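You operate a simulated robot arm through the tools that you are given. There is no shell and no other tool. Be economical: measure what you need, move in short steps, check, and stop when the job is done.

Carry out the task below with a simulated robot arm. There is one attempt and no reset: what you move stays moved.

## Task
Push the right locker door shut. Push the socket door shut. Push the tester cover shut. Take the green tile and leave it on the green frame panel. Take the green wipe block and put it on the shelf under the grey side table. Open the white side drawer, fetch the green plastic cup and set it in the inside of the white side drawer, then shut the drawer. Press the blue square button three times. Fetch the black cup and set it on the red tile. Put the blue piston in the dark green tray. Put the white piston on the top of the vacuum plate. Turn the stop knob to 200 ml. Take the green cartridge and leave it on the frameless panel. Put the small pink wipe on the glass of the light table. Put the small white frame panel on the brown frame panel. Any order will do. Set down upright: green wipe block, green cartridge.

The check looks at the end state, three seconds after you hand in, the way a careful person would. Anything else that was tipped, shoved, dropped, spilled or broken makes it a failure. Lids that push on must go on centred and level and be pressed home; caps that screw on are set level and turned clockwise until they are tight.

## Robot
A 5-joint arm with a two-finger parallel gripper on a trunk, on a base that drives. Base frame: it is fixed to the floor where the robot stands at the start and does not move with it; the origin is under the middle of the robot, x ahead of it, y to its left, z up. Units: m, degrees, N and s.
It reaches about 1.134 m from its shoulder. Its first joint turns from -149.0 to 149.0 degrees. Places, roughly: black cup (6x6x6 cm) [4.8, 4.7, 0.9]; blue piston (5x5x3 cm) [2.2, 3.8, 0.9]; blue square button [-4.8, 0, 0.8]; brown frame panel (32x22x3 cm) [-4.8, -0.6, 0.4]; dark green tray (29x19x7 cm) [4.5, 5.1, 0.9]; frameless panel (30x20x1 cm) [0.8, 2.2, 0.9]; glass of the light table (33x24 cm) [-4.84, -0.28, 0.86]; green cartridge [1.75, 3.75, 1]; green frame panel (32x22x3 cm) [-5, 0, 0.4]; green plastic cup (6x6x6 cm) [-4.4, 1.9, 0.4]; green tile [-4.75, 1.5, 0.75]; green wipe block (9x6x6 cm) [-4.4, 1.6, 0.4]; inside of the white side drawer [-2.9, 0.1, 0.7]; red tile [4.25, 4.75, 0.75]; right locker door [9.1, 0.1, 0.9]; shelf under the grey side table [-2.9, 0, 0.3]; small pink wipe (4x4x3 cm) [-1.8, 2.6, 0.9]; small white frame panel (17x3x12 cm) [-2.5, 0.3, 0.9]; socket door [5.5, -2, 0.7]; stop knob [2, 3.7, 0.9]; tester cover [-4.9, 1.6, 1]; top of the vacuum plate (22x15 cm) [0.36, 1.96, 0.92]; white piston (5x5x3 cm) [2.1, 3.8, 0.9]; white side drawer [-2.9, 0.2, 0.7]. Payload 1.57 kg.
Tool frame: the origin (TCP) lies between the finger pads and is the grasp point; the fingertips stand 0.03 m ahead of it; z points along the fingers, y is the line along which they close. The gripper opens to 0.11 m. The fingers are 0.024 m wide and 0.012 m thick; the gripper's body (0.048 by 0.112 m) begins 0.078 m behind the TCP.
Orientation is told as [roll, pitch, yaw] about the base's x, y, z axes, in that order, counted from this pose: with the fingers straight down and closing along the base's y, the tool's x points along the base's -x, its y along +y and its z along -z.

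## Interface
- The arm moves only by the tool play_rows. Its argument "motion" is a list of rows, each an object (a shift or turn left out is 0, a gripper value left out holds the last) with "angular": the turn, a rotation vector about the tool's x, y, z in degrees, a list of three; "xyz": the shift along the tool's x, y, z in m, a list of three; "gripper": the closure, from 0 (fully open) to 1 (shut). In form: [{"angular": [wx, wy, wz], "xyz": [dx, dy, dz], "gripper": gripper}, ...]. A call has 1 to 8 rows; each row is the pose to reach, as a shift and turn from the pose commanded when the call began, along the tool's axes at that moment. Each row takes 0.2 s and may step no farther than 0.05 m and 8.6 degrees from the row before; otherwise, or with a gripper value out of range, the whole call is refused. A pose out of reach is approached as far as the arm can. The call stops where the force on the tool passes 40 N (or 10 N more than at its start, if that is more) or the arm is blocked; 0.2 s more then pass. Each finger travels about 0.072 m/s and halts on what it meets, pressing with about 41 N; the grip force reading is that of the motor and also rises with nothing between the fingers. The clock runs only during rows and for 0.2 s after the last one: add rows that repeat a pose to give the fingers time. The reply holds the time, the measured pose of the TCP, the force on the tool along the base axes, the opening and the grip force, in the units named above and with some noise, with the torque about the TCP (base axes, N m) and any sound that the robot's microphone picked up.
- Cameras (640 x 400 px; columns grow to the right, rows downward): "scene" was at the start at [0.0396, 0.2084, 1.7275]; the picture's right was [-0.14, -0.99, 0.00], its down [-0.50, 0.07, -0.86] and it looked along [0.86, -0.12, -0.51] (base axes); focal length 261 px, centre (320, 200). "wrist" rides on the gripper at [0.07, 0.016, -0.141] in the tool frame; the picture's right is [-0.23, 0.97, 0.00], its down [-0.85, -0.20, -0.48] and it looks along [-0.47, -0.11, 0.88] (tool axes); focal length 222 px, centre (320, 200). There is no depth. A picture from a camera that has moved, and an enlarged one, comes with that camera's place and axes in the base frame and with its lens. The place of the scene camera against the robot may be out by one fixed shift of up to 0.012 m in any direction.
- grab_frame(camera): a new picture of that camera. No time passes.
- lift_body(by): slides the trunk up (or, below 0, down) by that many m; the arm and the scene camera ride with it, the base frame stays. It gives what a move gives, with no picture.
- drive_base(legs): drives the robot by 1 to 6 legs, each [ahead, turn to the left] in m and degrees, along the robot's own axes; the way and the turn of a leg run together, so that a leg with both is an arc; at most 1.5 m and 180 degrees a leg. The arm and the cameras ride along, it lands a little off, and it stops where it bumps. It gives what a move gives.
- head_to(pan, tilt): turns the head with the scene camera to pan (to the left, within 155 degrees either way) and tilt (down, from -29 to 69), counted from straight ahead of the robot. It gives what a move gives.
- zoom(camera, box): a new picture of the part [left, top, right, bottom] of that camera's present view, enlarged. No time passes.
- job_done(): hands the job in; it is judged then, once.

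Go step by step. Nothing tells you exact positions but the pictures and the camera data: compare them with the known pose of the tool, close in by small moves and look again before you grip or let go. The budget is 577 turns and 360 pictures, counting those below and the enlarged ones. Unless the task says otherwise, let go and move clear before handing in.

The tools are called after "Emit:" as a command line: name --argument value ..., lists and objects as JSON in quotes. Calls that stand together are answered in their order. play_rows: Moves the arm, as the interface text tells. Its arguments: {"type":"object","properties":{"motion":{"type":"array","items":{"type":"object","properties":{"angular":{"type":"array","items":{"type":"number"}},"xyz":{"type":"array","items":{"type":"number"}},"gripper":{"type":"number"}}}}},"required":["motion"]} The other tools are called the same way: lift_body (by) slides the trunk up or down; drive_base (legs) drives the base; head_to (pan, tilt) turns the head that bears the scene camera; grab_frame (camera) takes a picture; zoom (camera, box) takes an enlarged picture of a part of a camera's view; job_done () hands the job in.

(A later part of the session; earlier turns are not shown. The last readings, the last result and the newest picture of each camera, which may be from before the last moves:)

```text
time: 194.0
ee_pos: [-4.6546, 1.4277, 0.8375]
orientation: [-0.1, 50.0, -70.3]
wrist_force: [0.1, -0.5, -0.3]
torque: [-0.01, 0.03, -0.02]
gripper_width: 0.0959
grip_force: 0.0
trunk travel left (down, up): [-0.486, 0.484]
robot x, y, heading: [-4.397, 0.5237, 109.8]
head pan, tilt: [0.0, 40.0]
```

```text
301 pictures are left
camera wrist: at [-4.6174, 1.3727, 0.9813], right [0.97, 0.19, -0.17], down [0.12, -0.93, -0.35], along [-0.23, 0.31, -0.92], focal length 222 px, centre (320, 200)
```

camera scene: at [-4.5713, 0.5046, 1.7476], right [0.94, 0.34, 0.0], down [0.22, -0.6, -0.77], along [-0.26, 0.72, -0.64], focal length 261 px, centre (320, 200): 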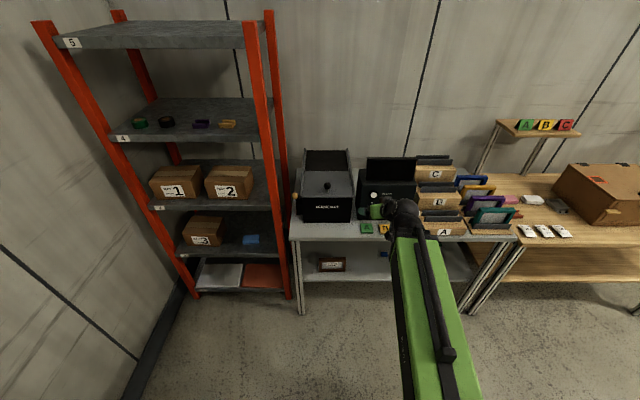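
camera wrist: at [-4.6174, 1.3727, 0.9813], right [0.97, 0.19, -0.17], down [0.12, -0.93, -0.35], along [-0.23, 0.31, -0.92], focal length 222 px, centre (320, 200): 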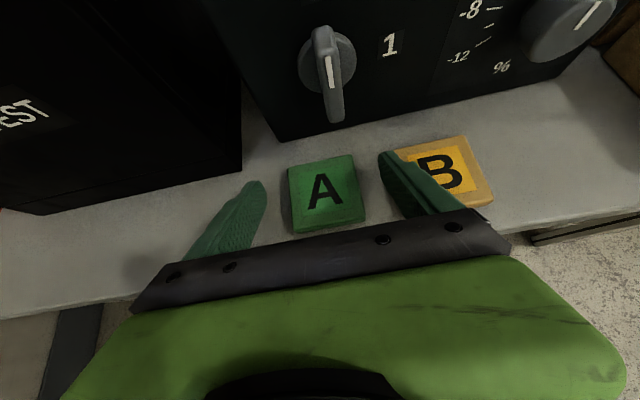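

The right finger is close to tile B, so I narrow the opening to 7.5 cm before the last few millimetres.

Emit:
play_rows --motion '[{"gripper": 0.318}, {"gripper": 0.318}]'

Emit:
lift_body --by -0.01

Emit:
grab_frame --camera "wrist"

```text
time: 194.6
ee_pos: [-4.6531, 1.4275, 0.8373]
orientation: [-0.1, 50.0, -70.4]
wrist_force: [0.8, 0.0, 0.7]
torque: [0.0, 0.0, -0.01]
gripper_width: 0.0749
grip_force: 0.0
trunk travel left (down, up): [-0.486, 0.484]
robot x, y, heading: [-4.3985, 0.5237, 109.7]
head pan, tilt: [0.0, 40.0]
```

```text
time: 195.2
ee_pos: [-4.6556, 1.4288, 0.828]
orientation: [0.0, 50.1, -70.4]
wrist_force: [-1.2, 3.0, 9.0]
torque: [0.3, -0.12, -0.04]
gripper_width: 0.0751
grip_force: 0.1
trunk travel left (down, up): [-0.476, 0.494]
robot x, y, heading: [-4.3986, 0.5264, 109.6]
head pan, tilt: [0.0, 40.0]
```

```text
300 pictures are left
camera wrist: at [-4.6174, 1.3724, 0.9722], right [0.97, 0.19, -0.17], down [0.12, -0.93, -0.35], along [-0.23, 0.32, -0.92], focal length 222 px, centre (320, 200)
```

wrist: 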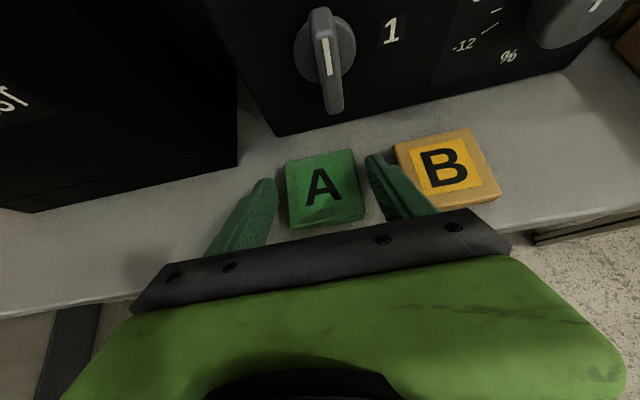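

Good: fingers clear of B and touching the bench. Raise slightly and grip.

Emit:
lift_body --by 0.003

Emit:
play_rows --motion '[{"gripper": 1}, {"gripper": 1}, {"gripper": 1}]'

Emit:
lift_body --by 0.08

Emit:
grab_frame --camera "wrist"

```text
time: 195.7
ee_pos: [-4.6545, 1.428, 0.8292]
orientation: [-0.2, 49.9, -70.5]
wrist_force: [-0.2, -0.6, -0.9]
torque: [0.01, -0.03, -0.02]
gripper_width: 0.0751
grip_force: 0.1
trunk travel left (down, up): [-0.479, 0.491]
robot x, y, heading: [-4.3952, 0.5207, 109.7]
head pan, tilt: [0.0, 40.0]
```

```text
time: 196.5
ee_pos: [-4.6542, 1.4271, 0.8302]
orientation: [-0.1, 50.1, -70.4]
wrist_force: [-0.1, -0.7, 1.0]
torque: [-0.01, 0.04, 0.0]
gripper_width: 0.0587
grip_force: 41.0
trunk travel left (down, up): [-0.479, 0.491]
robot x, y, heading: [-4.397, 0.525, 109.9]
head pan, tilt: [0.0, 40.0]
```

```text
time: 197.7
ee_pos: [-4.6552, 1.429, 0.9099]
orientation: [-0.1, 49.9, -70.5]
wrist_force: [-0.1, 0.5, 0.1]
torque: [-0.01, -0.01, -0.03]
gripper_width: 0.0584
grip_force: 41.0
trunk travel left (down, up): [-0.559, 0.411]
robot x, y, heading: [-4.3968, 0.5219, 109.8]
head pan, tilt: [0.0, 40.0]
```

```text
299 pictures are left
camera wrist: at [-4.6175, 1.3728, 1.0542], right [0.97, 0.19, -0.17], down [0.12, -0.93, -0.35], along [-0.23, 0.31, -0.92], focal length 222 px, centre (320, 200)
```

wrist: 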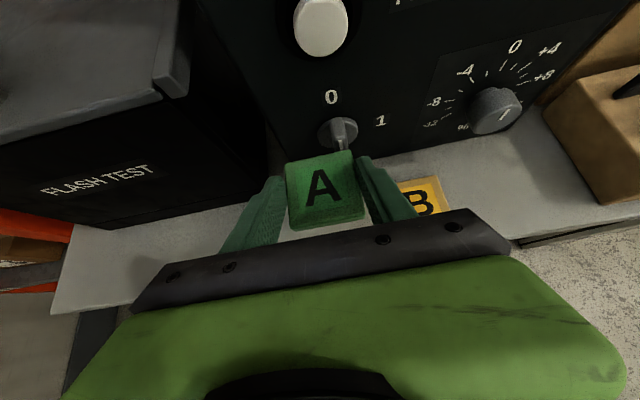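

Tile held level. I retract the arm, then back up and drive round to stand in front of the packing table along its normal.

Emit:
play_rows --motion '[{"xyz": [-0.0257, 0.0, -0.0306]}, {"xyz": [-0.0514, 0, -0.0612]}, {"xyz": [-0.077, 0, -0.092]}, {"xyz": [-0.103, 0, -0.1225]}]'

Emit:
drive_base --legs '[[-0.27, 0], [0, -89], [0.32, 0]]'

Emit:
grab_frame --camera "scene"

```text
time: 198.7
ee_pos: [-4.6006, 1.2788, 0.9094]
orientation: [-0.1, 50.1, -70.5]
wrist_force: [0.0, 1.0, -1.3]
torque: [-0.03, 0.02, 0.04]
gripper_width: 0.0587
grip_force: 40.9
out of reach, approached as far as the arm can: row 3
trunk travel left (down, up): [-0.559, 0.411]
robot x, y, heading: [-4.3943, 0.5231, 109.4]
head pan, tilt: [0.0, 40.0]
```

```text
time: 206.0
ee_pos: [-3.2585, 0.6237, 0.9113]
orientation: [-0.1, 50.0, -158.5]
wrist_force: [-0.1, 0.4, -0.3]
torque: [-0.02, -0.04, -0.05]
gripper_width: 0.0589
grip_force: 41.2
trunk travel left (down, up): [-0.559, 0.411]
robot x, y, heading: [-3.9983, 0.3816, 21.9]
head pan, tilt: [0.0, 40.0]
```

```text
298 pictures are left
camera scene: at [-4.029, 0.5547, 1.5407], right [0.38, -0.93, 0.0], down [-0.59, -0.24, -0.77], along [0.71, 0.29, -0.64], focal length 261 px, centre (320, 200)
```

scene: 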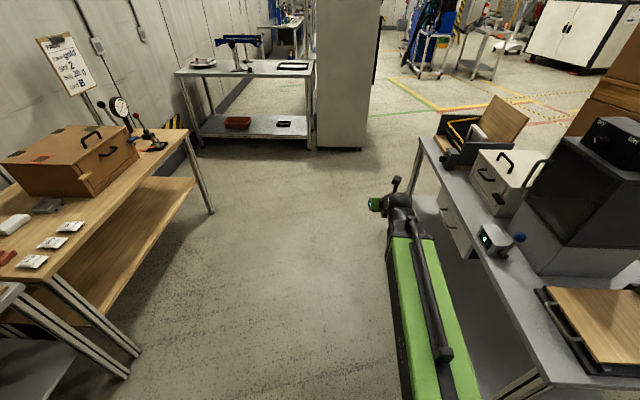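

I turn left to face the packing table, then lower.

Emit:
drive_base --legs '[[0, 90], [0, 89]]'

Emit:
grab_frame --camera "scene"

Emit:
grab_frame --camera "wrist"

```text
time: 212.4
ee_pos: [-4.6967, 0.7346, 0.9093]
orientation: [-0.1, 50.1, -23.2]
wrist_force: [-1.5, -0.5, -1.0]
torque: [0.08, -0.05, -0.07]
gripper_width: 0.0588
grip_force: 40.8
trunk travel left (down, up): [-0.559, 0.411]
robot x, y, heading: [-4.0203, 0.3373, 157.2]
head pan, tilt: [0.0, 40.0]
stopped in leg 2: the robot was blocked; the commanded pose is now the measured one
```

```text
297 pictures are left
camera scene: at [-4.1248, 0.1987, 1.5404], right [0.38, 0.92, 0.0], down [0.59, -0.25, -0.77], along [-0.71, 0.29, -0.64], focal length 261 px, centre (320, 200)
```

scene: 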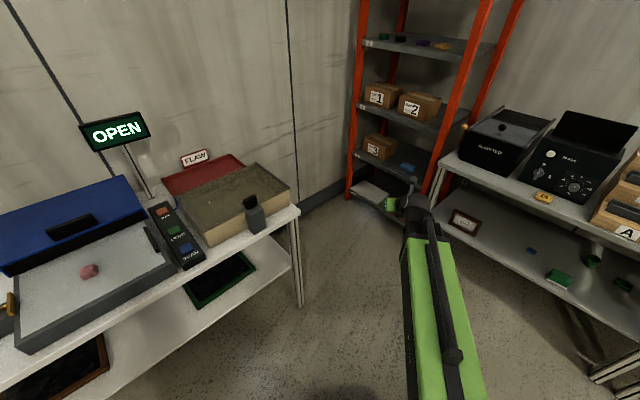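

```text
296 pictures are left
camera wrist: at [-4.6325, 0.7233, 1.0535], right [0.52, 0.84, -0.18], down [0.76, -0.54, -0.35], along [-0.39, 0.04, -0.92], focal length 222 px, centre (320, 200)
```

wrist: 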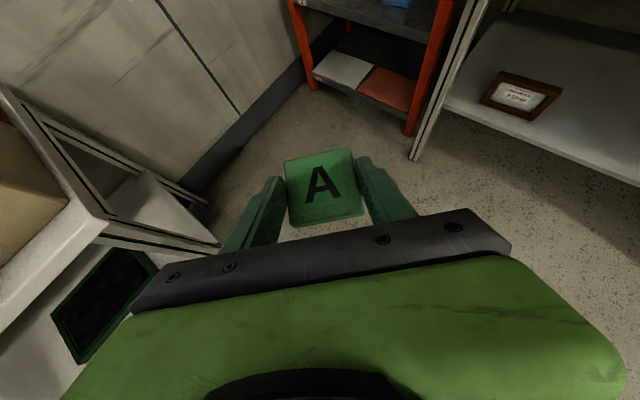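

Blocked at heading 157° — I look around for what is touched.

Emit:
head_to --pan 150 --tilt 55

Emit:
grab_frame --camera "scene"

Emit:
head_to --pan 60 --tilt 60

Emit:
grab_frame --camera "scene"

Emit:
head_to --pan -60 --tilt 60

Emit:
grab_frame --camera "scene"

```text
time: 214.7
ee_pos: [-4.6968, 0.7341, 0.9106]
orientation: [-0.1, 50.0, -23.3]
wrist_force: [-0.4, -0.2, 0.5]
torque: [0.0, -0.02, -0.01]
gripper_width: 0.0586
grip_force: 41.1
trunk travel left (down, up): [-0.559, 0.411]
robot x, y, heading: [-4.019, 0.3363, 157.6]
head pan, tilt: [150.0, 55.0]
```

```text
295 pictures are left
camera scene: at [-4.0004, 0.1087, 1.5199], right [-0.79, -0.61, 0.0], down [-0.5, 0.65, -0.57], along [0.35, -0.46, -0.82], focal length 261 px, centre (320, 200)
```

scene: 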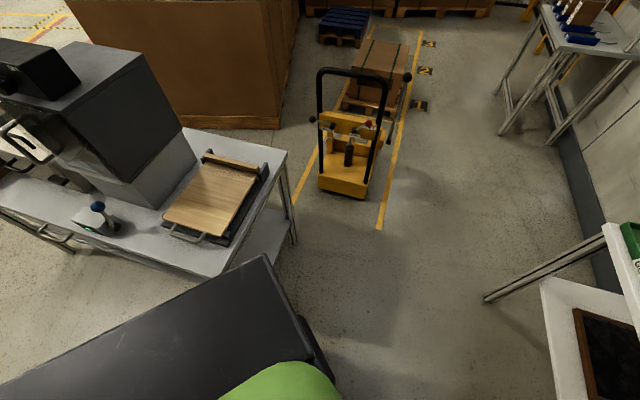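

```text
time: 216.4
ee_pos: [-4.6968, 0.7341, 0.9106]
orientation: [-0.2, 50.2, -23.2]
wrist_force: [-0.1, -0.1, -0.6]
torque: [0.0, -0.02, 0.02]
gripper_width: 0.0589
grip_force: 41.7
trunk travel left (down, up): [-0.559, 0.411]
robot x, y, heading: [-4.0206, 0.3388, 157.3]
head pan, tilt: [60.0, 60.0]
```

```text
294 pictures are left
camera scene: at [-4.0971, 0.1255, 1.5138], right [-0.61, 0.79, 0.0], down [0.69, 0.53, -0.5], along [-0.4, -0.3, -0.87], focal length 261 px, centre (320, 200)
```

scene: 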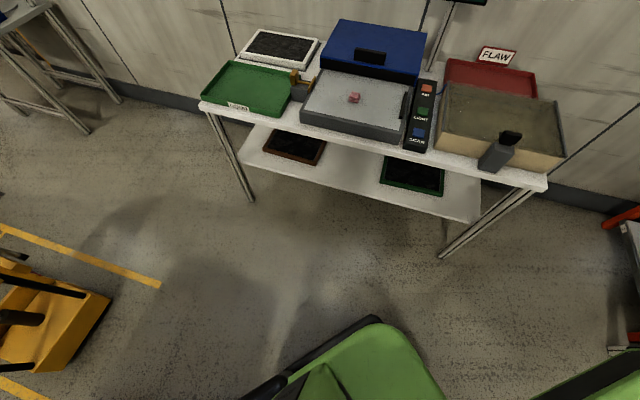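

```text
time: 218.4
ee_pos: [-4.697, 0.7336, 0.9108]
orientation: [-0.1, 50.0, -23.3]
wrist_force: [0.5, 0.1, -0.4]
torque: [0.02, -0.04, 0.0]
gripper_width: 0.0589
grip_force: 40.7
trunk travel left (down, up): [-0.559, 0.411]
robot x, y, heading: [-4.0196, 0.3397, 157.2]
head pan, tilt: [-60.0, 60.0]
```

```text
293 pictures are left
camera scene: at [-4.0528, 0.2321, 1.5138], right [0.99, 0.13, 0.0], down [0.11, -0.86, -0.5], along [-0.06, 0.5, -0.87], focal length 261 px, centre (320, 200)
```

scene: 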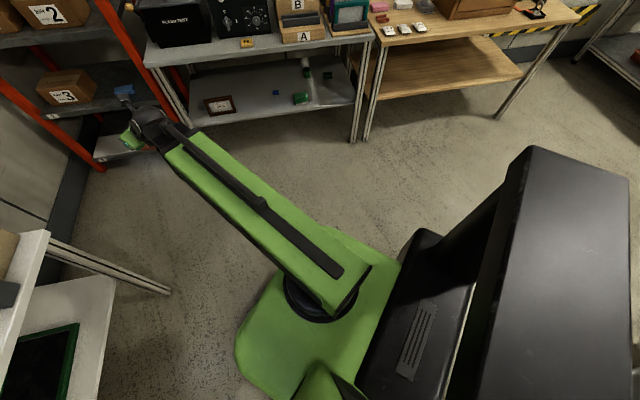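

Now I see the robot: the arm pivots at the front and a long body stretches behind, whose rear touched the side table. The base can stay; I'll swing the arm instead. First lower the trunk here over free floor.

Emit:
lift_body --by -0.4

Emit:
head_to --pan 30 --tilt 45

Emit:
grab_frame --camera "scene"

```text
time: 222.2
ee_pos: [-4.6963, 0.7343, 0.5109]
orientation: [-0.2, 50.0, -23.3]
wrist_force: [-0.5, 0.4, -0.4]
torque: [-0.01, -0.01, 0.0]
gripper_width: 0.0587
grip_force: 41.5
trunk travel left (down, up): [-0.159, 0.811]
robot x, y, heading: [-4.0168, 0.34, 157.3]
head pan, tilt: [-60.0, 60.0]
```

```text
time: 223.9
ee_pos: [-4.6969, 0.7342, 0.5096]
orientation: [-0.1, 50.0, -23.3]
wrist_force: [-0.1, 0.0, -1.2]
torque: [-0.01, -0.01, 0.04]
gripper_width: 0.0586
grip_force: 40.4
trunk travel left (down, up): [-0.159, 0.811]
robot x, y, heading: [-4.0219, 0.3393, 157.3]
head pan, tilt: [30.0, 45.0]
```

```text
292 pictures are left
camera scene: at [-4.1249, 0.1556, 1.1333], right [-0.13, 0.99, 0.0], down [0.7, 0.09, -0.71], along [-0.7, -0.09, -0.71], focal length 261 px, centre (320, 200)
```

scene: 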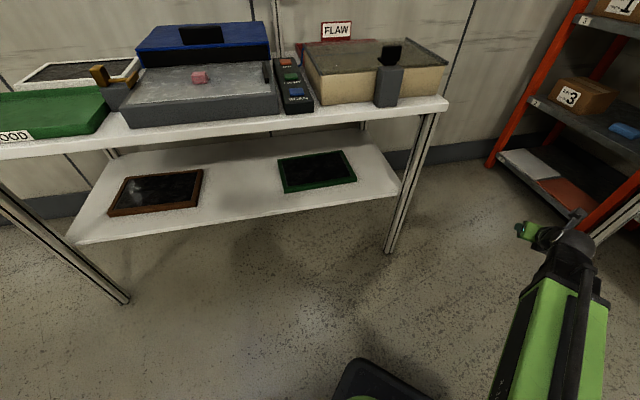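

Green panel centre is about (-5.02, 0.02). The right table leg stands close to the swing arc, so I make the fingers vertical and pull in for the swing.

Emit:
play_rows --motion '[{"xyz": [-0.018, 0, -0.0214], "angular": [0, -8.5, 0]}, {"xyz": [-0.036, 0, -0.043], "angular": [0, -17, 0]}, {"xyz": [-0.054, 0, -0.064], "angular": [0, -25.5, 0]}, {"xyz": [-0.072, 0, -0.0856], "angular": [0, -34, 0]}, {"xyz": [-0.09, 0, -0.107], "angular": [0, -42.5, 0]}, {"xyz": [-0.11, 0, -0.13], "angular": [0, -50, 0]}, {"xyz": [-0.11, 0, -0.13], "angular": [0, -50, 0]}]'

```text
time: 225.5
ee_pos: [-4.5453, 0.663, 0.4254]
orientation: [-0.1, -0.1, -23.0]
wrist_force: [0.0, -0.2, -0.4]
torque: [0.01, -0.03, 0.0]
gripper_width: 0.0588
grip_force: 40.9
out of reach, approached as far as the arm can: row 1, 2, 3, 4, 5, 6, 7
trunk travel left (down, up): [-0.159, 0.811]
robot x, y, heading: [-4.0232, 0.3367, 157.3]
head pan, tilt: [30.0, 45.0]
```

Swing the arm left along an arc of 0.6 m, first part.

Emit:
play_rows --motion '[{"xyz": [0.0089, -0.0456, 0], "angular": [0, 0, -4]}, {"xyz": [0.0132, -0.0925, 0], "angular": [0, 0, -8]}, {"xyz": [0.0138, -0.1396, 0], "angular": [0, 0, -12]}, {"xyz": [0.0107, -0.1867, 0], "angular": [0, 0, -16]}, {"xyz": [0.004, -0.2332, 0], "angular": [0, 0, -20]}, {"xyz": [-0.0064, -0.2792, 0], "angular": [0, 0, -24]}, {"xyz": [-0.0204, -0.3242, 0], "angular": [0, 0, -28]}, {"xyz": [-0.0379, -0.3679, 0], "angular": [0, 0, -32]}]'

Emit:
grab_frame --camera "scene"

```text
time: 227.3
ee_pos: [-4.6494, 0.3335, 0.4251]
orientation: [-0.3, 0.1, 9.8]
wrist_force: [-0.1, 0.3, 0.2]
torque: [-0.01, 0.01, 0.0]
gripper_width: 0.0588
grip_force: 40.9
out of reach, approached as far as the arm can: row 2, 3, 4, 5, 6, 7, 8
trunk travel left (down, up): [-0.159, 0.811]
robot x, y, heading: [-4.0185, 0.3387, 157.2]
head pan, tilt: [30.0, 45.0]
```

```text
291 pictures are left
camera scene: at [-4.1249, 0.1558, 1.1334], right [-0.13, 0.99, 0.0], down [0.7, 0.09, -0.71], along [-0.7, -0.09, -0.71], focal length 261 px, centre (320, 200)
```

scene: 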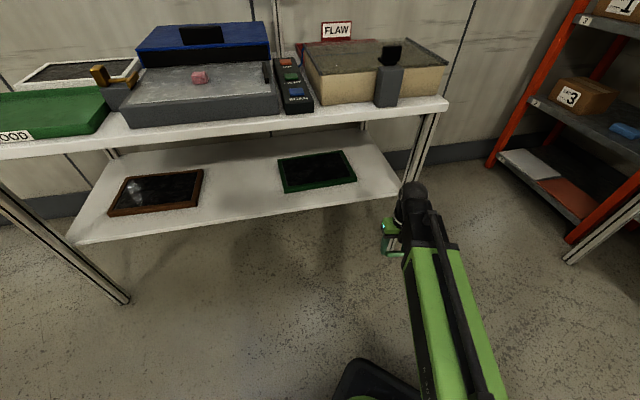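

Second part of the swing toward the panel's direction.

Emit:
play_rows --motion '[{"xyz": [0.012, -0.042, 0], "angular": [0, 0, -2.5]}, {"xyz": [0.018, -0.084, 0], "angular": [0, 0, -5]}, {"xyz": [0.018, -0.126, 0], "angular": [0, 0, -7.5]}, {"xyz": [0.014, -0.168, 0], "angular": [0, 0, -10]}, {"xyz": [0.008, -0.21, 0], "angular": [0, 0, -11]}, {"xyz": [0.008, -0.21, 0], "angular": [0, 0, -11]}]'

Emit:
lift_body --by 0.03

Emit:
play_rows --motion '[{"angular": [0, 8.5, 0], "xyz": [0.03, 0, 0]}, {"angular": [0, 17, 0], "xyz": [0.06, 0, 0]}, {"angular": [0, 25.5, 0], "xyz": [0.09, 0, 0]}, {"angular": [0, 34, 0], "xyz": [0.12, 0, 0]}, {"angular": [0, 42.5, 0], "xyz": [0.15, 0, 0]}, {"angular": [0, 50, 0], "xyz": [0.18, 0, 0]}, {"angular": [0, 50, 0], "xyz": [0.18, 0, 0]}]'

Emit:
grab_frame --camera "scene"

Emit:
grab_frame --camera "wrist"

```text
time: 228.7
ee_pos: [-4.6474, 0.1889, 0.4251]
orientation: [-1.3, 0.4, 23.2]
wrist_force: [-0.9, 0.2, -0.9]
torque: [0.0, 0.01, 0.0]
gripper_width: 0.0588
grip_force: 40.5
out of reach, approached as far as the arm can: row 1, 2, 3, 4, 5, 6
trunk travel left (down, up): [-0.159, 0.811]
robot x, y, heading: [-4.0194, 0.3386, 157.1]
head pan, tilt: [30.0, 45.0]
```

```text
time: 229.4
ee_pos: [-4.6472, 0.1882, 0.455]
orientation: [-1.3, 0.2, 23.2]
wrist_force: [0.0, 0.3, 0.6]
torque: [-0.03, 0.01, 0.0]
gripper_width: 0.0585
grip_force: 41.1
trunk travel left (down, up): [-0.189, 0.781]
robot x, y, heading: [-4.0207, 0.3337, 157.6]
head pan, tilt: [30.0, 45.0]
```

```text
time: 231.0
ee_pos: [-4.8179, 0.1182, 0.5411]
orientation: [-2.1, 50.4, 21.6]
wrist_force: [0.1, -0.6, -0.7]
torque: [-0.01, -0.01, 0.0]
gripper_width: 0.0586
grip_force: 40.9
out of reach, approached as far as the arm can: row 1, 2, 3, 4, 5, 6, 7
trunk travel left (down, up): [-0.189, 0.781]
robot x, y, heading: [-4.02, 0.3392, 157.6]
head pan, tilt: [30.0, 45.0]
```

```text
290 pictures are left
camera scene: at [-4.1249, 0.1555, 1.1633], right [-0.13, 0.99, 0.0], down [0.7, 0.09, -0.71], along [-0.7, -0.09, -0.71], focal length 261 px, centre (320, 200)
```

scene: 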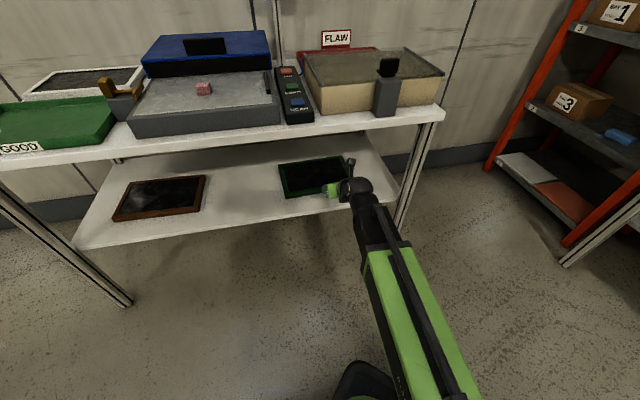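

```text
289 pictures are left
camera wrist: at [-4.7657, 0.1593, 0.6847], right [-0.25, 0.95, -0.2], down [0.92, 0.17, -0.35], along [-0.3, -0.27, -0.92], focal length 222 px, centre (320, 200)
```

wrist: 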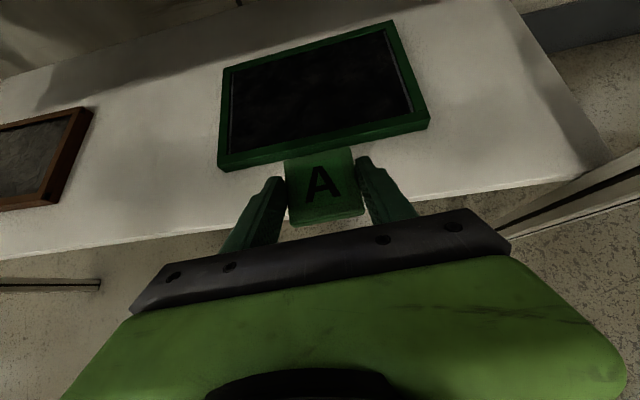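

The panel is right ahead. I lower 6 cm, then slide inward to its centre.

Emit:
lift_body --by -0.06

Emit:
play_rows --motion '[{"xyz": [0.0275, -0.002, 0.0327]}, {"xyz": [0.055, -0.004, 0.0655]}, {"xyz": [0.0824, -0.006, 0.098]}, {"xyz": [0.11, -0.008, 0.131]}, {"xyz": [0.1374, -0.01, 0.1637]}, {"xyz": [0.1374, -0.01, 0.1637]}]'

Emit:
grab_frame --camera "wrist"

Emit:
grab_frame --camera "scene"

```text
time: 232.0
ee_pos: [-4.8178, 0.117, 0.4808]
orientation: [-2.1, 50.2, 21.6]
wrist_force: [-0.6, 0.9, -0.1]
torque: [0.0, -0.02, -0.05]
gripper_width: 0.0587
grip_force: 40.9
trunk travel left (down, up): [-0.129, 0.841]
robot x, y, heading: [-4.0224, 0.3407, 157.2]
head pan, tilt: [30.0, 45.0]
```

```text
time: 233.4
ee_pos: [-5.0103, 0.0248, 0.4809]
orientation: [-2.1, 50.4, 21.6]
wrist_force: [-0.1, -0.3, 0.1]
torque: [-0.01, -0.03, 0.0]
gripper_width: 0.0588
grip_force: 41.0
trunk travel left (down, up): [-0.129, 0.841]
robot x, y, heading: [-4.0175, 0.34, 157.5]
head pan, tilt: [30.0, 45.0]
```

```text
288 pictures are left
camera wrist: at [-4.9585, 0.0664, 0.6248], right [-0.25, 0.95, -0.2], down [0.92, 0.17, -0.35], along [-0.3, -0.27, -0.92], focal length 222 px, centre (320, 200)
```

wrist: 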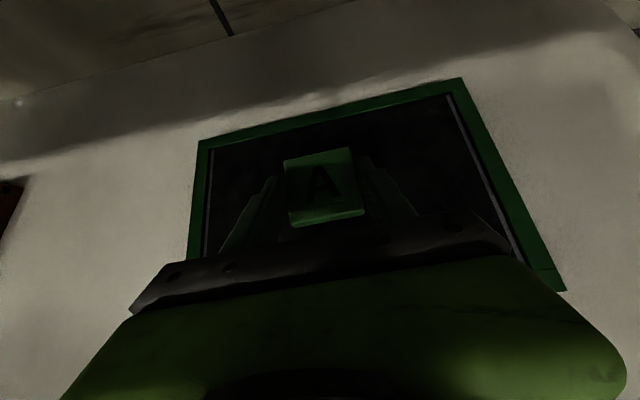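

```text
287 pictures are left
camera scene: at [-4.1249, 0.1555, 1.1033], right [-0.13, 0.99, 0.0], down [0.7, 0.09, -0.71], along [-0.7, -0.09, -0.71], focal length 261 px, centre (320, 200)
```

scene: 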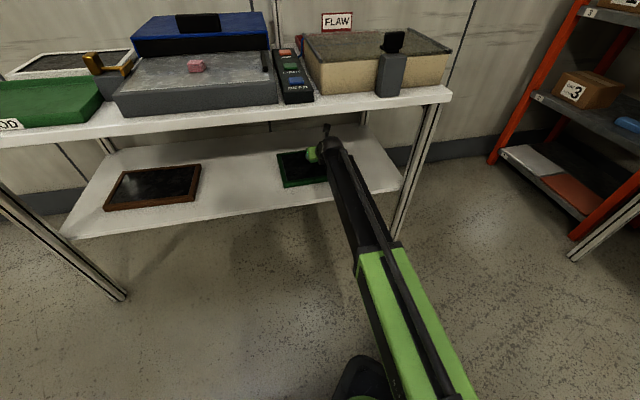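

Tile is centred over the panel. Lower until contact.

Emit:
lift_body --by -0.035

Emit:
lift_body --by -0.008

Emit:
lift_body --by -0.006

```text
time: 234.2
ee_pos: [-5.0119, 0.0232, 0.4488]
orientation: [-2.1, 50.6, 21.8]
wrist_force: [-3.7, -1.7, 17.6]
torque: [0.47, 0.05, 0.1]
gripper_width: 0.0588
grip_force: 41.2
trunk travel left (down, up): [-0.094, 0.876]
robot x, y, heading: [-4.0204, 0.3393, 157.2]
head pan, tilt: [30.0, 45.0]
```

```text
time: 234.6
ee_pos: [-5.0109, 0.023, 0.4478]
orientation: [-2.0, 51.3, 21.7]
wrist_force: [3.3, 0.3, 30.2]
torque: [0.46, -0.05, -0.12]
gripper_width: 0.0588
grip_force: 40.4
trunk travel left (down, up): [-0.089, 0.881]
robot x, y, heading: [-4.0182, 0.34, 157.2]
head pan, tilt: [30.0, 45.0]
stopped: the force on the tool passed its limit at 46 N (the readings are from after the stop); the commanded pose is now the measured one
```

```text
time: 235.0
ee_pos: [-5.0117, 0.0226, 0.4482]
orientation: [-1.9, 51.7, 21.7]
wrist_force: [1.9, 0.3, 31.1]
torque: [0.51, 0.02, -0.02]
gripper_width: 0.0585
grip_force: 40.9
trunk travel left (down, up): [-0.088, 0.882]
robot x, y, heading: [-4.019, 0.3419, 157.5]
head pan, tilt: [30.0, 45.0]
stopped: the force on the tool passed its limit at 45 N (the readings are from after the stop); the commanded pose is now the measured one
```

Contact. Release, rise 4 cm and look.

Emit:
play_rows --motion '[{"gripper": 0.3}, {"gripper": 0.3}, {"gripper": 0.3}]'

Emit:
lift_body --by 0.045

Emit:
grab_frame --camera "wrist"

```text
time: 235.8
ee_pos: [-5.0118, 0.0209, 0.4482]
orientation: [-1.9, 51.5, 21.7]
wrist_force: [3.2, -10.3, 33.4]
torque: [0.58, 0.85, 0.25]
gripper_width: 0.0669
grip_force: 0.1
trunk travel left (down, up): [-0.088, 0.882]
robot x, y, heading: [-4.0204, 0.3412, 157.3]
head pan, tilt: [30.0, 45.0]
```

```text
time: 236.6
ee_pos: [-5.0126, 0.0233, 0.4882]
orientation: [-2.0, 51.3, 21.6]
wrist_force: [0.3, -0.1, -0.3]
torque: [0.01, -0.02, 0.03]
gripper_width: 0.077
grip_force: 0.0
trunk travel left (down, up): [-0.133, 0.837]
robot x, y, heading: [-4.0208, 0.3365, 157.6]
head pan, tilt: [30.0, 45.0]
```

```text
286 pictures are left
camera wrist: at [-4.9585, 0.0665, 0.6304], right [-0.25, 0.95, -0.2], down [0.92, 0.17, -0.36], along [-0.31, -0.27, -0.91], focal length 222 px, centre (320, 200)
```

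wrist: 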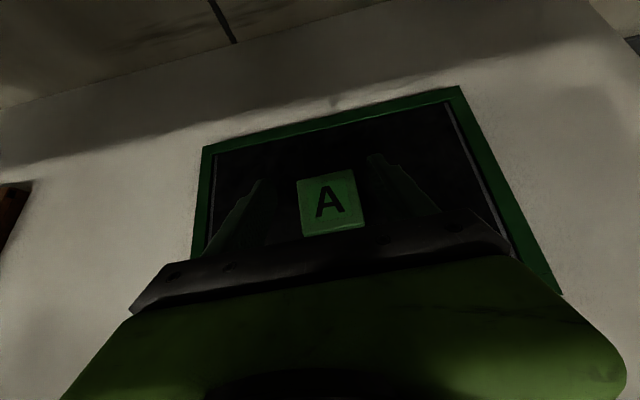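

Tile is placed. I retract, return the fingers to vertical and swing back away from the table.

Emit:
play_rows --motion '[{"xyz": [-0.0275, 0, -0.0327]}, {"xyz": [-0.055, 0, -0.0655]}, {"xyz": [-0.0824, 0, -0.098]}, {"xyz": [-0.11, 0, -0.131]}, {"xyz": [-0.1374, 0, -0.1637]}, {"xyz": [-0.15, 0, -0.18]}]'

Emit:
play_rows --motion '[{"xyz": [-0.018, 0, -0.0214], "angular": [0, -8.5, 0]}, {"xyz": [-0.036, 0, -0.043], "angular": [0, -17, 0]}, {"xyz": [-0.054, 0, -0.064], "angular": [0, -25.5, 0]}, {"xyz": [-0.072, 0, -0.0856], "angular": [0, -34, 0]}, {"xyz": [-0.09, 0, -0.107], "angular": [0, -42.5, 0]}, {"xyz": [-0.11, 0, -0.13], "angular": [0, -51, 0]}, {"xyz": [-0.11, 0, -0.13], "angular": [0, -51, 0]}]'

```text
time: 238.0
ee_pos: [-4.7984, 0.1143, 0.4882]
orientation: [-2.0, 51.1, 21.6]
wrist_force: [-0.6, -0.3, -0.1]
torque: [-0.01, 0.0, -0.01]
gripper_width: 0.0769
grip_force: 0.0
out of reach, approached as far as the arm can: row 4, 5, 6
trunk travel left (down, up): [-0.133, 0.837]
robot x, y, heading: [-4.022, 0.3368, 157.3]
head pan, tilt: [30.0, 45.0]
```

```text
time: 239.6
ee_pos: [-4.6397, 0.186, 0.3992]
orientation: [-1.4, 0.1, 23.6]
wrist_force: [-0.6, 0.2, 0.2]
torque: [-0.05, 0.0, -0.01]
gripper_width: 0.077
grip_force: 0.2
out of reach, approached as far as the arm can: row 1, 2, 3, 4, 5, 6, 7
trunk travel left (down, up): [-0.133, 0.837]
robot x, y, heading: [-4.0182, 0.3405, 157.3]
head pan, tilt: [30.0, 45.0]
```

Turn to face the bench and drive closer for the lower-shelf items.

Emit:
drive_base --legs '[[0, -64], [0.38, 0]]'

Emit:
head_to --pan 10 --tilt 35

Emit:
grab_frame --camera "scene"

Emit:
grab_frame --camera "wrist"

```text
time: 244.9
ee_pos: [-4.4302, 1.2282, 0.4002]
orientation: [-1.8, 0.4, -40.5]
wrist_force: [-1.0, -0.3, 0.4]
torque: [0.02, -0.04, -0.01]
gripper_width: 0.0768
grip_force: 0.1
trunk travel left (down, up): [-0.133, 0.837]
robot x, y, heading: [-4.0073, 0.7237, 92.4]
head pan, tilt: [30.0, 45.0]
```

```text
time: 245.7
ee_pos: [-4.4296, 1.2272, 0.3999]
orientation: [-2.0, 0.3, -40.5]
wrist_force: [0.0, -0.6, 0.3]
torque: [0.01, 0.01, 0.02]
gripper_width: 0.0772
grip_force: 0.1
trunk travel left (down, up): [-0.133, 0.837]
robot x, y, heading: [-4.0092, 0.7277, 92.4]
head pan, tilt: [10.0, 35.0]
```

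```text
285 pictures are left
camera scene: at [-4.1972, 0.7601, 1.1221], right [0.98, 0.22, 0.0], down [0.12, -0.56, -0.82], along [-0.18, 0.8, -0.57], focal length 261 px, centre (320, 200)
```

scene: 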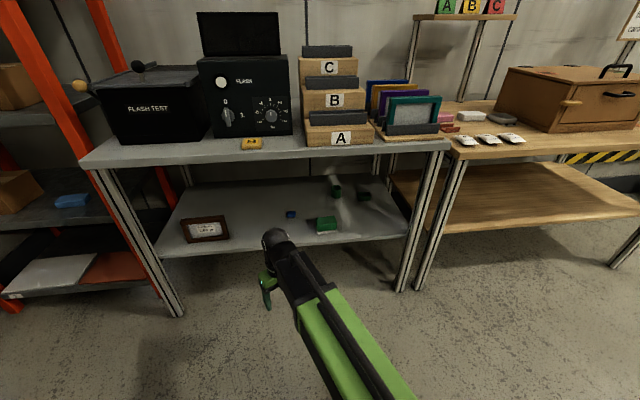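

```text
284 pictures are left
camera wrist: at [-4.4682, 1.2885, 0.5404], right [0.8, 0.59, -0.03], down [0.53, -0.7, 0.48], along [0.26, -0.4, -0.88], focal length 222 px, centre (320, 200)
```

wrist: 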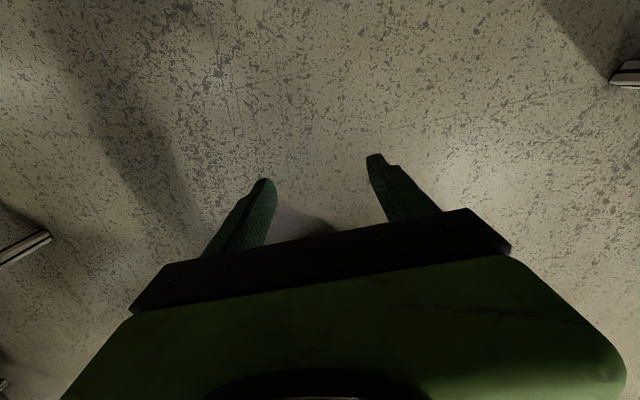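

Emit:
zoom --camera "scene" --box '[270, 160, 400, 250]'

```text
4.44 times, centred on (335, 205) of scene
camera zoom: at [-4.1972, 0.7601, 1.1221], right [0.98, 0.22, 0.0], down [0.12, -0.56, -0.82], along [-0.18, 0.8, -0.57], focal length 1162 px, centre (253, 178)
```

zoom: 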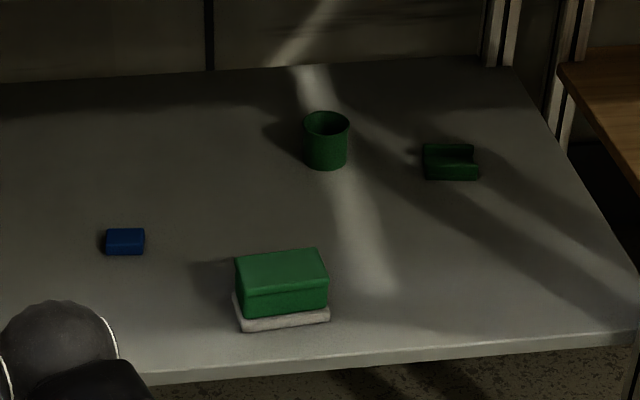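

Block at about (-4.353, 1.575), cup at about (-4.357, 1.846). I swing the arm to face them and open fully.

Emit:
play_rows --motion '[{"xyz": [-0.02, 0.0444, 0], "angular": [0, 0, 7.5], "gripper": 0}, {"xyz": [-0.04, 0.0887, 0], "angular": [0, 0, 15]}, {"xyz": [-0.06, 0.133, 0], "angular": [0, 0, 22.5]}, {"xyz": [-0.0785, 0.1774, 0], "angular": [0, 0, 30]}, {"xyz": [-0.0785, 0.1774, 0], "angular": [0, 0, 30]}]'

Emit:
lift_body --by 0.03

Emit:
play_rows --motion '[{"angular": [0, 8.5, 0], "xyz": [0.03, 0, 0]}, {"angular": [0, 17, 0], "xyz": [0.06, 0, 0]}, {"angular": [0, 25.5, 0], "xyz": [0.09, 0, 0]}, {"angular": [0, 34, 0], "xyz": [0.12, 0, 0]}, {"angular": [0, 42.5, 0], "xyz": [0.15, 0, 0]}, {"angular": [0, 50, 0], "xyz": [0.18, 0, 0]}, {"angular": [0, 50, 0], "xyz": [0.18, 0, 0]}]'

Emit:
grab_frame --camera "wrist"

```text
time: 246.9
ee_pos: [-4.25, 1.3172, 0.4]
orientation: [-2.8, -0.2, -59.8]
wrist_force: [0.1, 0.2, 0.9]
torque: [0.02, 0.0, 0.0]
gripper_width: 0.11
grip_force: 0.1
out of reach, approached as far as the arm can: row 1, 2, 3, 4, 5
trunk travel left (down, up): [-0.133, 0.837]
robot x, y, heading: [-4.0106, 0.7231, 92.5]
head pan, tilt: [10.0, 35.0]
```

```text
time: 247.7
ee_pos: [-4.2508, 1.3154, 0.4305]
orientation: [-2.9, -0.1, -59.7]
wrist_force: [0.0, -0.5, -0.1]
torque: [-0.01, -0.01, -0.06]
gripper_width: 0.1101
grip_force: 0.1
trunk travel left (down, up): [-0.163, 0.807]
robot x, y, heading: [-4.0072, 0.7266, 92.4]
head pan, tilt: [10.0, 35.0]
```

```text
time: 249.2
ee_pos: [-4.3445, 1.4732, 0.5143]
orientation: [-4.4, 49.7, -63.1]
wrist_force: [0.7, 0.7, -0.2]
torque: [0.01, 0.01, 0.03]
gripper_width: 0.1101
grip_force: 0.2
out of reach, approached as far as the arm can: row 1, 2, 3, 4, 5, 6, 7
trunk travel left (down, up): [-0.163, 0.807]
robot x, y, heading: [-4.0068, 0.7235, 92.3]
head pan, tilt: [10.0, 35.0]
```

```text
282 pictures are left
camera wrist: at [-4.2909, 1.4284, 0.6572], right [0.91, 0.36, -0.22], down [0.28, -0.9, -0.33], along [-0.32, 0.24, -0.92], focal length 222 px, centre (320, 200)
```

wrist: 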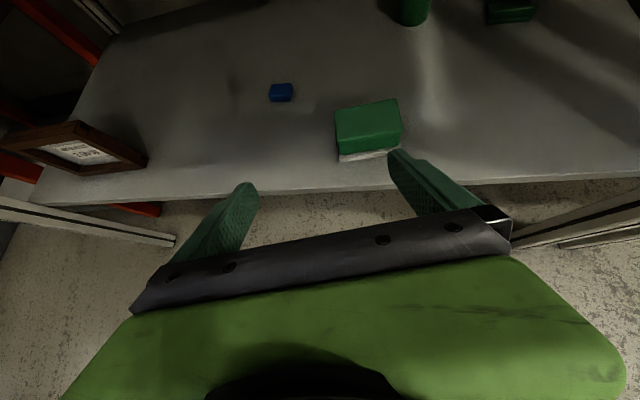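

The solver trades angle for unreachable height; I add the height change to the command to clean up the pose.

Emit:
play_rows --motion '[{"xyz": [0.032, 0, -0.027]}, {"xyz": [0.0643, 0, -0.054]}, {"xyz": [0.0643, 0, -0.054]}]'

```text
time: 250.1
ee_pos: [-4.3418, 1.47, 0.5143]
orientation: [-4.4, 49.8, -63.2]
wrist_force: [-0.1, -0.1, 0.5]
torque: [0.0, -0.02, -0.01]
gripper_width: 0.11
grip_force: 0.0
out of reach, approached as far as the arm can: row 1, 2, 3
trunk travel left (down, up): [-0.163, 0.807]
robot x, y, heading: [-4.0094, 0.7236, 92.6]
head pan, tilt: [10.0, 35.0]
```

The arm is at its minimum extension, which distorts the angle. I undo the height shift and extend outward.

Emit:
play_rows --motion '[{"xyz": [-0.0086, 0, 0.0333]}, {"xyz": [-0.0171, 0, 0.0667]}, {"xyz": [-0.0257, 0, 0.1]}, {"xyz": [-0.0129, 0, 0.1153]}, {"xyz": [-0.0129, 0, 0.1153]}]'

Emit:
grab_frame --camera "wrist"

```text
time: 251.2
ee_pos: [-4.3843, 1.5357, 0.5141]
orientation: [-4.4, 49.6, -63.0]
wrist_force: [0.1, 1.0, -1.0]
torque: [-0.05, -0.02, -0.03]
gripper_width: 0.11
grip_force: 0.0
out of reach, approached as far as the arm can: row 1, 2, 3, 4, 5
trunk travel left (down, up): [-0.163, 0.807]
robot x, y, heading: [-4.0094, 0.7252, 92.5]
head pan, tilt: [10.0, 35.0]
```

```text
281 pictures are left
camera wrist: at [-4.3313, 1.4922, 0.6571], right [0.91, 0.36, -0.22], down [0.28, -0.9, -0.33], along [-0.32, 0.24, -0.92], focal length 222 px, centre (320, 200)
```

wrist: 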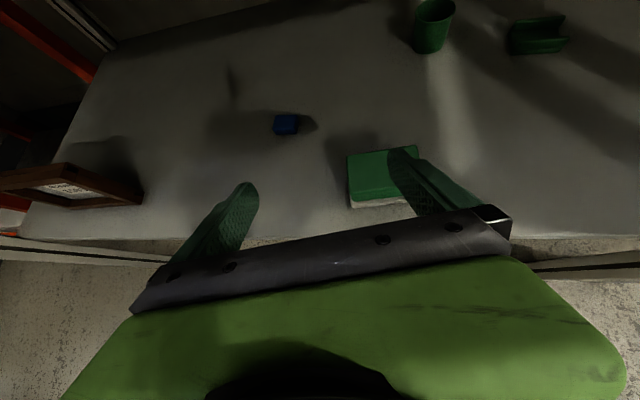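

I correct the hand's roll and yaw and centre over the block at about (-4.352, 1.59).

Emit:
play_rows --motion '[{"xyz": [0.0078, 0.0258, 0.0093], "angular": [-5.1, 0, 2.4]}, {"xyz": [0.0156, 0.0516, 0.0185], "angular": [-10.2, 0, 4.8]}, {"xyz": [0.0156, 0.0516, 0.0185], "angular": [-10.2, 0, 4.8]}]'

Emit:
grab_frame --camera "wrist"

```text
time: 252.1
ee_pos: [-4.3435, 1.571, 0.5146]
orientation: [-2.4, 49.8, -65.6]
wrist_force: [0.6, 1.0, -0.2]
torque: [-0.01, 0.04, 0.0]
gripper_width: 0.1097
grip_force: 0.0
out of reach, approached as far as the arm can: row 1, 2, 3
trunk travel left (down, up): [-0.163, 0.807]
robot x, y, heading: [-4.0078, 0.7249, 92.6]
head pan, tilt: [10.0, 35.0]
```

```text
280 pictures are left
camera wrist: at [-4.297, 1.5223, 0.6576], right [0.93, 0.3, -0.2], down [0.22, -0.92, -0.34], along [-0.28, 0.27, -0.92], focal length 222 px, centre (320, 200)
```

wrist: 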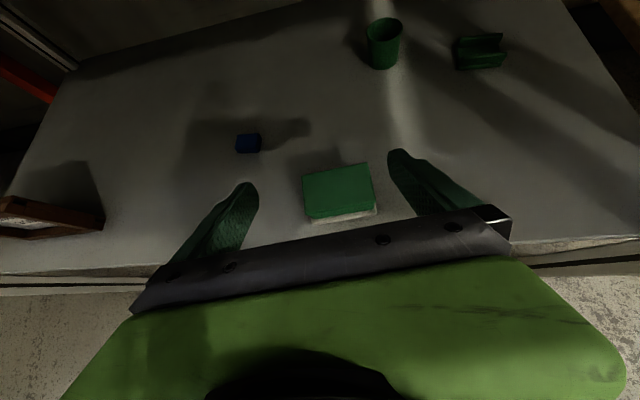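

Nearly centred. One more small correction of position and angle.

Emit:
play_rows --motion '[{"xyz": [0.0141, 0.009, 0.0169], "angular": [-6.2, 0, 3.2]}, {"xyz": [0.0141, 0.009, 0.0169], "angular": [-6.2, 0, 3.2]}]'

Emit:
lift_body --by -0.04

Emit:
grab_frame --camera "wrist"

```text
time: 252.7
ee_pos: [-4.325, 1.5895, 0.5145]
orientation: [-1.7, 50.0, -66.6]
wrist_force: [-0.1, -0.4, 0.4]
torque: [0.01, 0.01, -0.02]
gripper_width: 0.11
grip_force: 0.1
out of reach, approached as far as the arm can: row 1, 2
trunk travel left (down, up): [-0.163, 0.807]
robot x, y, heading: [-4.0098, 0.7214, 92.5]
head pan, tilt: [10.0, 35.0]
```

```text
time: 253.5
ee_pos: [-4.3251, 1.5894, 0.475]
orientation: [-1.7, 50.0, -66.6]
wrist_force: [-0.6, -0.2, -0.7]
torque: [0.01, 0.02, -0.01]
gripper_width: 0.11
grip_force: 0.1
trunk travel left (down, up): [-0.123, 0.847]
robot x, y, heading: [-4.0069, 0.7287, 92.6]
head pan, tilt: [10.0, 35.0]
```

```text
279 pictures are left
camera wrist: at [-4.2807, 1.5386, 0.618], right [0.94, 0.27, -0.19], down [0.2, -0.92, -0.34], along [-0.27, 0.29, -0.92], focal length 222 px, centre (320, 200)
```

wrist: 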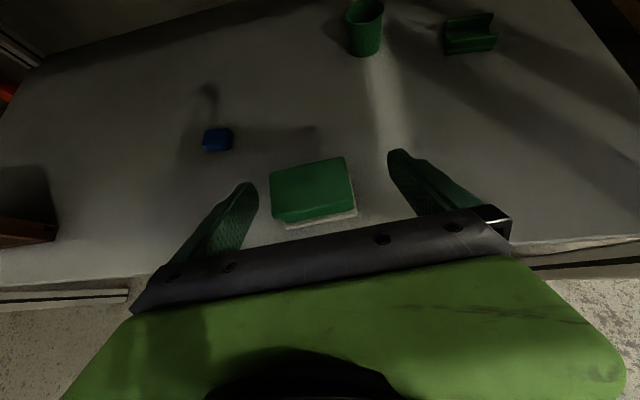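

The tool's azimuth follows the radial line; that is acceptable. I shift 1.5 cm left onto the block centre and lower.

Emit:
play_rows --motion '[{"xyz": [0.004, -0.016, 0.005]}, {"xyz": [0.004, -0.016, 0.005]}]'

Emit:
lift_body --by -0.035

Emit:
grab_frame --camera "wrist"

```text
time: 254.1
ee_pos: [-4.3364, 1.5905, 0.4745]
orientation: [-1.8, 50.0, -66.0]
wrist_force: [0.6, -0.4, 0.1]
torque: [0.0, 0.02, 0.0]
gripper_width: 0.1101
grip_force: 0.1
out of reach, approached as far as the arm can: row 1, 2
trunk travel left (down, up): [-0.123, 0.847]
robot x, y, heading: [-4.0094, 0.7259, 92.6]
head pan, tilt: [10.0, 35.0]
```

```text
time: 254.9
ee_pos: [-4.3364, 1.5908, 0.4392]
orientation: [-1.8, 50.1, -66.0]
wrist_force: [0.1, 0.8, -0.8]
torque: [0.0, 0.03, -0.02]
gripper_width: 0.11
grip_force: 0.0
trunk travel left (down, up): [-0.088, 0.882]
robot x, y, heading: [-4.005, 0.7245, 92.5]
head pan, tilt: [10.0, 35.0]
```

```text
278 pictures are left
camera wrist: at [-4.2911, 1.5401, 0.5831], right [0.94, 0.28, -0.19], down [0.21, -0.92, -0.34], along [-0.28, 0.28, -0.92], focal length 222 px, centre (320, 200)
```

wrist: 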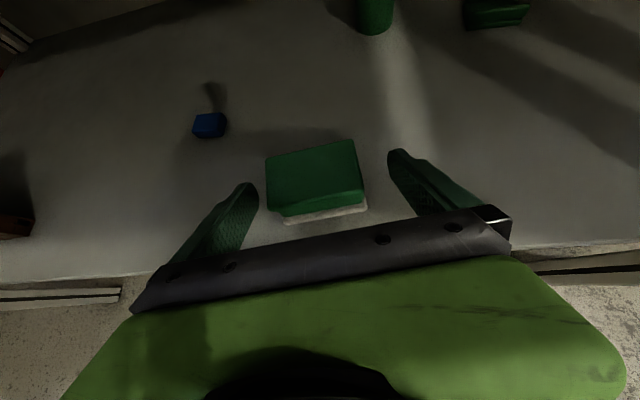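

Block is between the fingers. Lower 1.2 cm more and close.

Emit:
lift_body --by -0.012

Emit:
play_rows --motion '[{"gripper": 1}, {"gripper": 1}, {"gripper": 1}, {"gripper": 1}]'

Emit:
grab_frame --camera "wrist"

```text
time: 255.5
ee_pos: [-4.3357, 1.5904, 0.4278]
orientation: [-2.0, 50.0, -66.0]
wrist_force: [-0.1, 0.6, -0.3]
torque: [0.01, 0.01, 0.02]
gripper_width: 0.1098
grip_force: 0.1
trunk travel left (down, up): [-0.076, 0.894]
robot x, y, heading: [-4.011, 0.7259, 92.6]
head pan, tilt: [10.0, 35.0]
```

```text
time: 256.5
ee_pos: [-4.3358, 1.5904, 0.4273]
orientation: [-1.9, 50.0, -66.1]
wrist_force: [-2.1, -1.0, 1.2]
torque: [0.01, 0.13, 0.02]
gripper_width: 0.0847
grip_force: 41.0
trunk travel left (down, up): [-0.076, 0.894]
robot x, y, heading: [-4.0097, 0.7266, 92.6]
head pan, tilt: [10.0, 35.0]
```

```text
277 pictures are left
camera wrist: at [-4.2912, 1.54, 0.5712], right [0.94, 0.28, -0.19], down [0.21, -0.92, -0.34], along [-0.28, 0.28, -0.92], focal length 222 px, centre (320, 200)
```

wrist: 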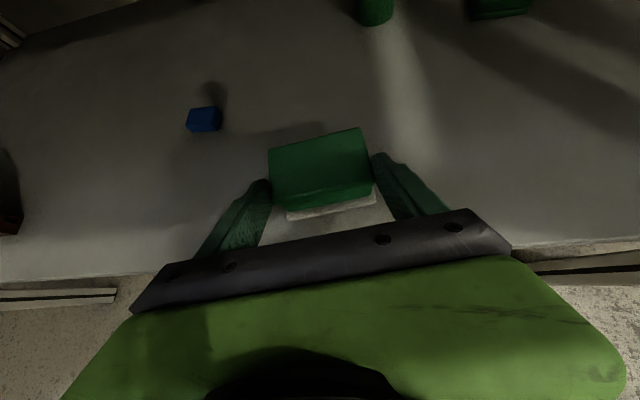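

Gripped (8.5 cm). I lift 4 cm, pull out, and bring the fingers to vertical close to the robot.

Emit:
lift_body --by 0.04

Emit:
play_rows --motion '[{"xyz": [-0.0275, 0, -0.0327]}, {"xyz": [-0.055, 0, -0.0655]}, {"xyz": [-0.0824, 0, -0.098]}]'

Emit:
grab_frame --camera "wrist"

```text
time: 257.3
ee_pos: [-4.3365, 1.5904, 0.4675]
orientation: [-2.0, 50.0, -66.1]
wrist_force: [-0.7, 0.3, -0.7]
torque: [-0.05, -0.02, 0.01]
gripper_width: 0.0844
grip_force: 41.6
trunk travel left (down, up): [-0.116, 0.854]
robot x, y, heading: [-4.0097, 0.7266, 92.2]
head pan, tilt: [10.0, 35.0]
```

```text
time: 258.1
ee_pos: [-4.2843, 1.4723, 0.4651]
orientation: [-1.9, 50.0, -66.1]
wrist_force: [-0.7, 0.0, -0.2]
torque: [-0.08, -0.05, 0.01]
gripper_width: 0.0845
grip_force: 41.1
trunk travel left (down, up): [-0.116, 0.854]
robot x, y, heading: [-4.0088, 0.7237, 92.6]
head pan, tilt: [10.0, 35.0]
```

```text
276 pictures are left
camera wrist: at [-4.2383, 1.4215, 0.6108], right [0.94, 0.28, -0.2], down [0.21, -0.92, -0.34], along [-0.28, 0.28, -0.92], focal length 222 px, centre (320, 200)
```

wrist: 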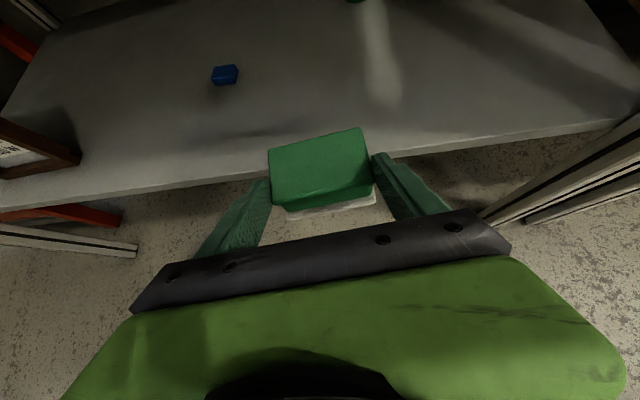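

Held well. Now to vertical with exact wrist-fixed kinematics, then raise the trunk.

Emit:
play_rows --motion '[{"xyz": [-0.0347, 0, -0.0025], "angular": [0, -8.5, 0]}, {"xyz": [-0.0684, 0, -0.0103], "angular": [0, -17, 0]}, {"xyz": [-0.1008, 0, -0.0228], "angular": [0, -25.5, 0]}, {"xyz": [-0.1309, 0, -0.04], "angular": [0, -34, 0]}, {"xyz": [-0.158, 0, -0.0613], "angular": [0, -42.5, 0]}, {"xyz": [-0.1793, 0, -0.0835], "angular": [0, -50, 0]}, {"xyz": [-0.1793, 0, -0.0835], "angular": [0, -50, 0]}]'

Emit:
lift_body --by 0.6

Emit:
drive_base --legs '[[0, -79.5], [0.5, 0]]'

Emit:
head_to --pan -40 --tilt 45

Emit:
grab_frame --camera "scene"

```text
time: 259.7
ee_pos: [-4.1959, 1.3147, 0.3825]
orientation: [-1.4, 0.0, -64.2]
wrist_force: [-0.4, 1.0, 0.1]
torque: [-0.03, 0.01, 0.03]
gripper_width: 0.0847
grip_force: 41.2
out of reach, approached as far as the arm can: row 4, 5, 6, 7
trunk travel left (down, up): [-0.116, 0.854]
robot x, y, heading: [-4.0088, 0.7272, 92.5]
head pan, tilt: [10.0, 35.0]
```

```text
refused: 0.6 is not a number from -0.4 to 0.4
```

```text
time: 266.0
ee_pos: [-2.9793, 1.1135, 0.3837]
orientation: [-1.9, 0.2, -142.9]
wrist_force: [0.7, -0.4, -1.0]
torque: [-0.04, -0.05, 0.0]
gripper_width: 0.0844
grip_force: 40.9
trunk travel left (down, up): [-0.116, 0.854]
robot x, y, heading: [-3.5255, 0.8125, 12.4]
head pan, tilt: [10.0, 35.0]
```

```text
time: 267.2
ee_pos: [-2.9779, 1.1138, 0.383]
orientation: [-2.0, 0.2, -142.9]
wrist_force: [-0.3, 0.6, -0.6]
torque: [-0.03, 0.0, 0.01]
gripper_width: 0.0846
grip_force: 40.9
trunk travel left (down, up): [-0.116, 0.854]
robot x, y, heading: [-3.5261, 0.8146, 12.6]
head pan, tilt: [-40.0, 45.0]
```

```text
275 pictures are left
camera scene: at [-3.5353, 0.9321, 1.0903], right [-0.46, -0.89, 0.0], down [-0.63, 0.33, -0.71], along [0.63, -0.33, -0.71], focal length 261 px, centre (320, 200)
```

scene: 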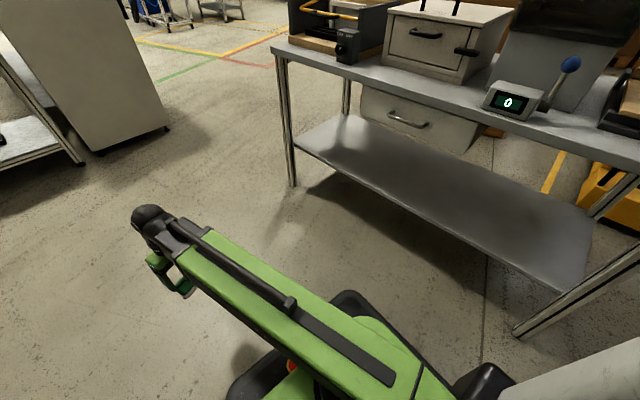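

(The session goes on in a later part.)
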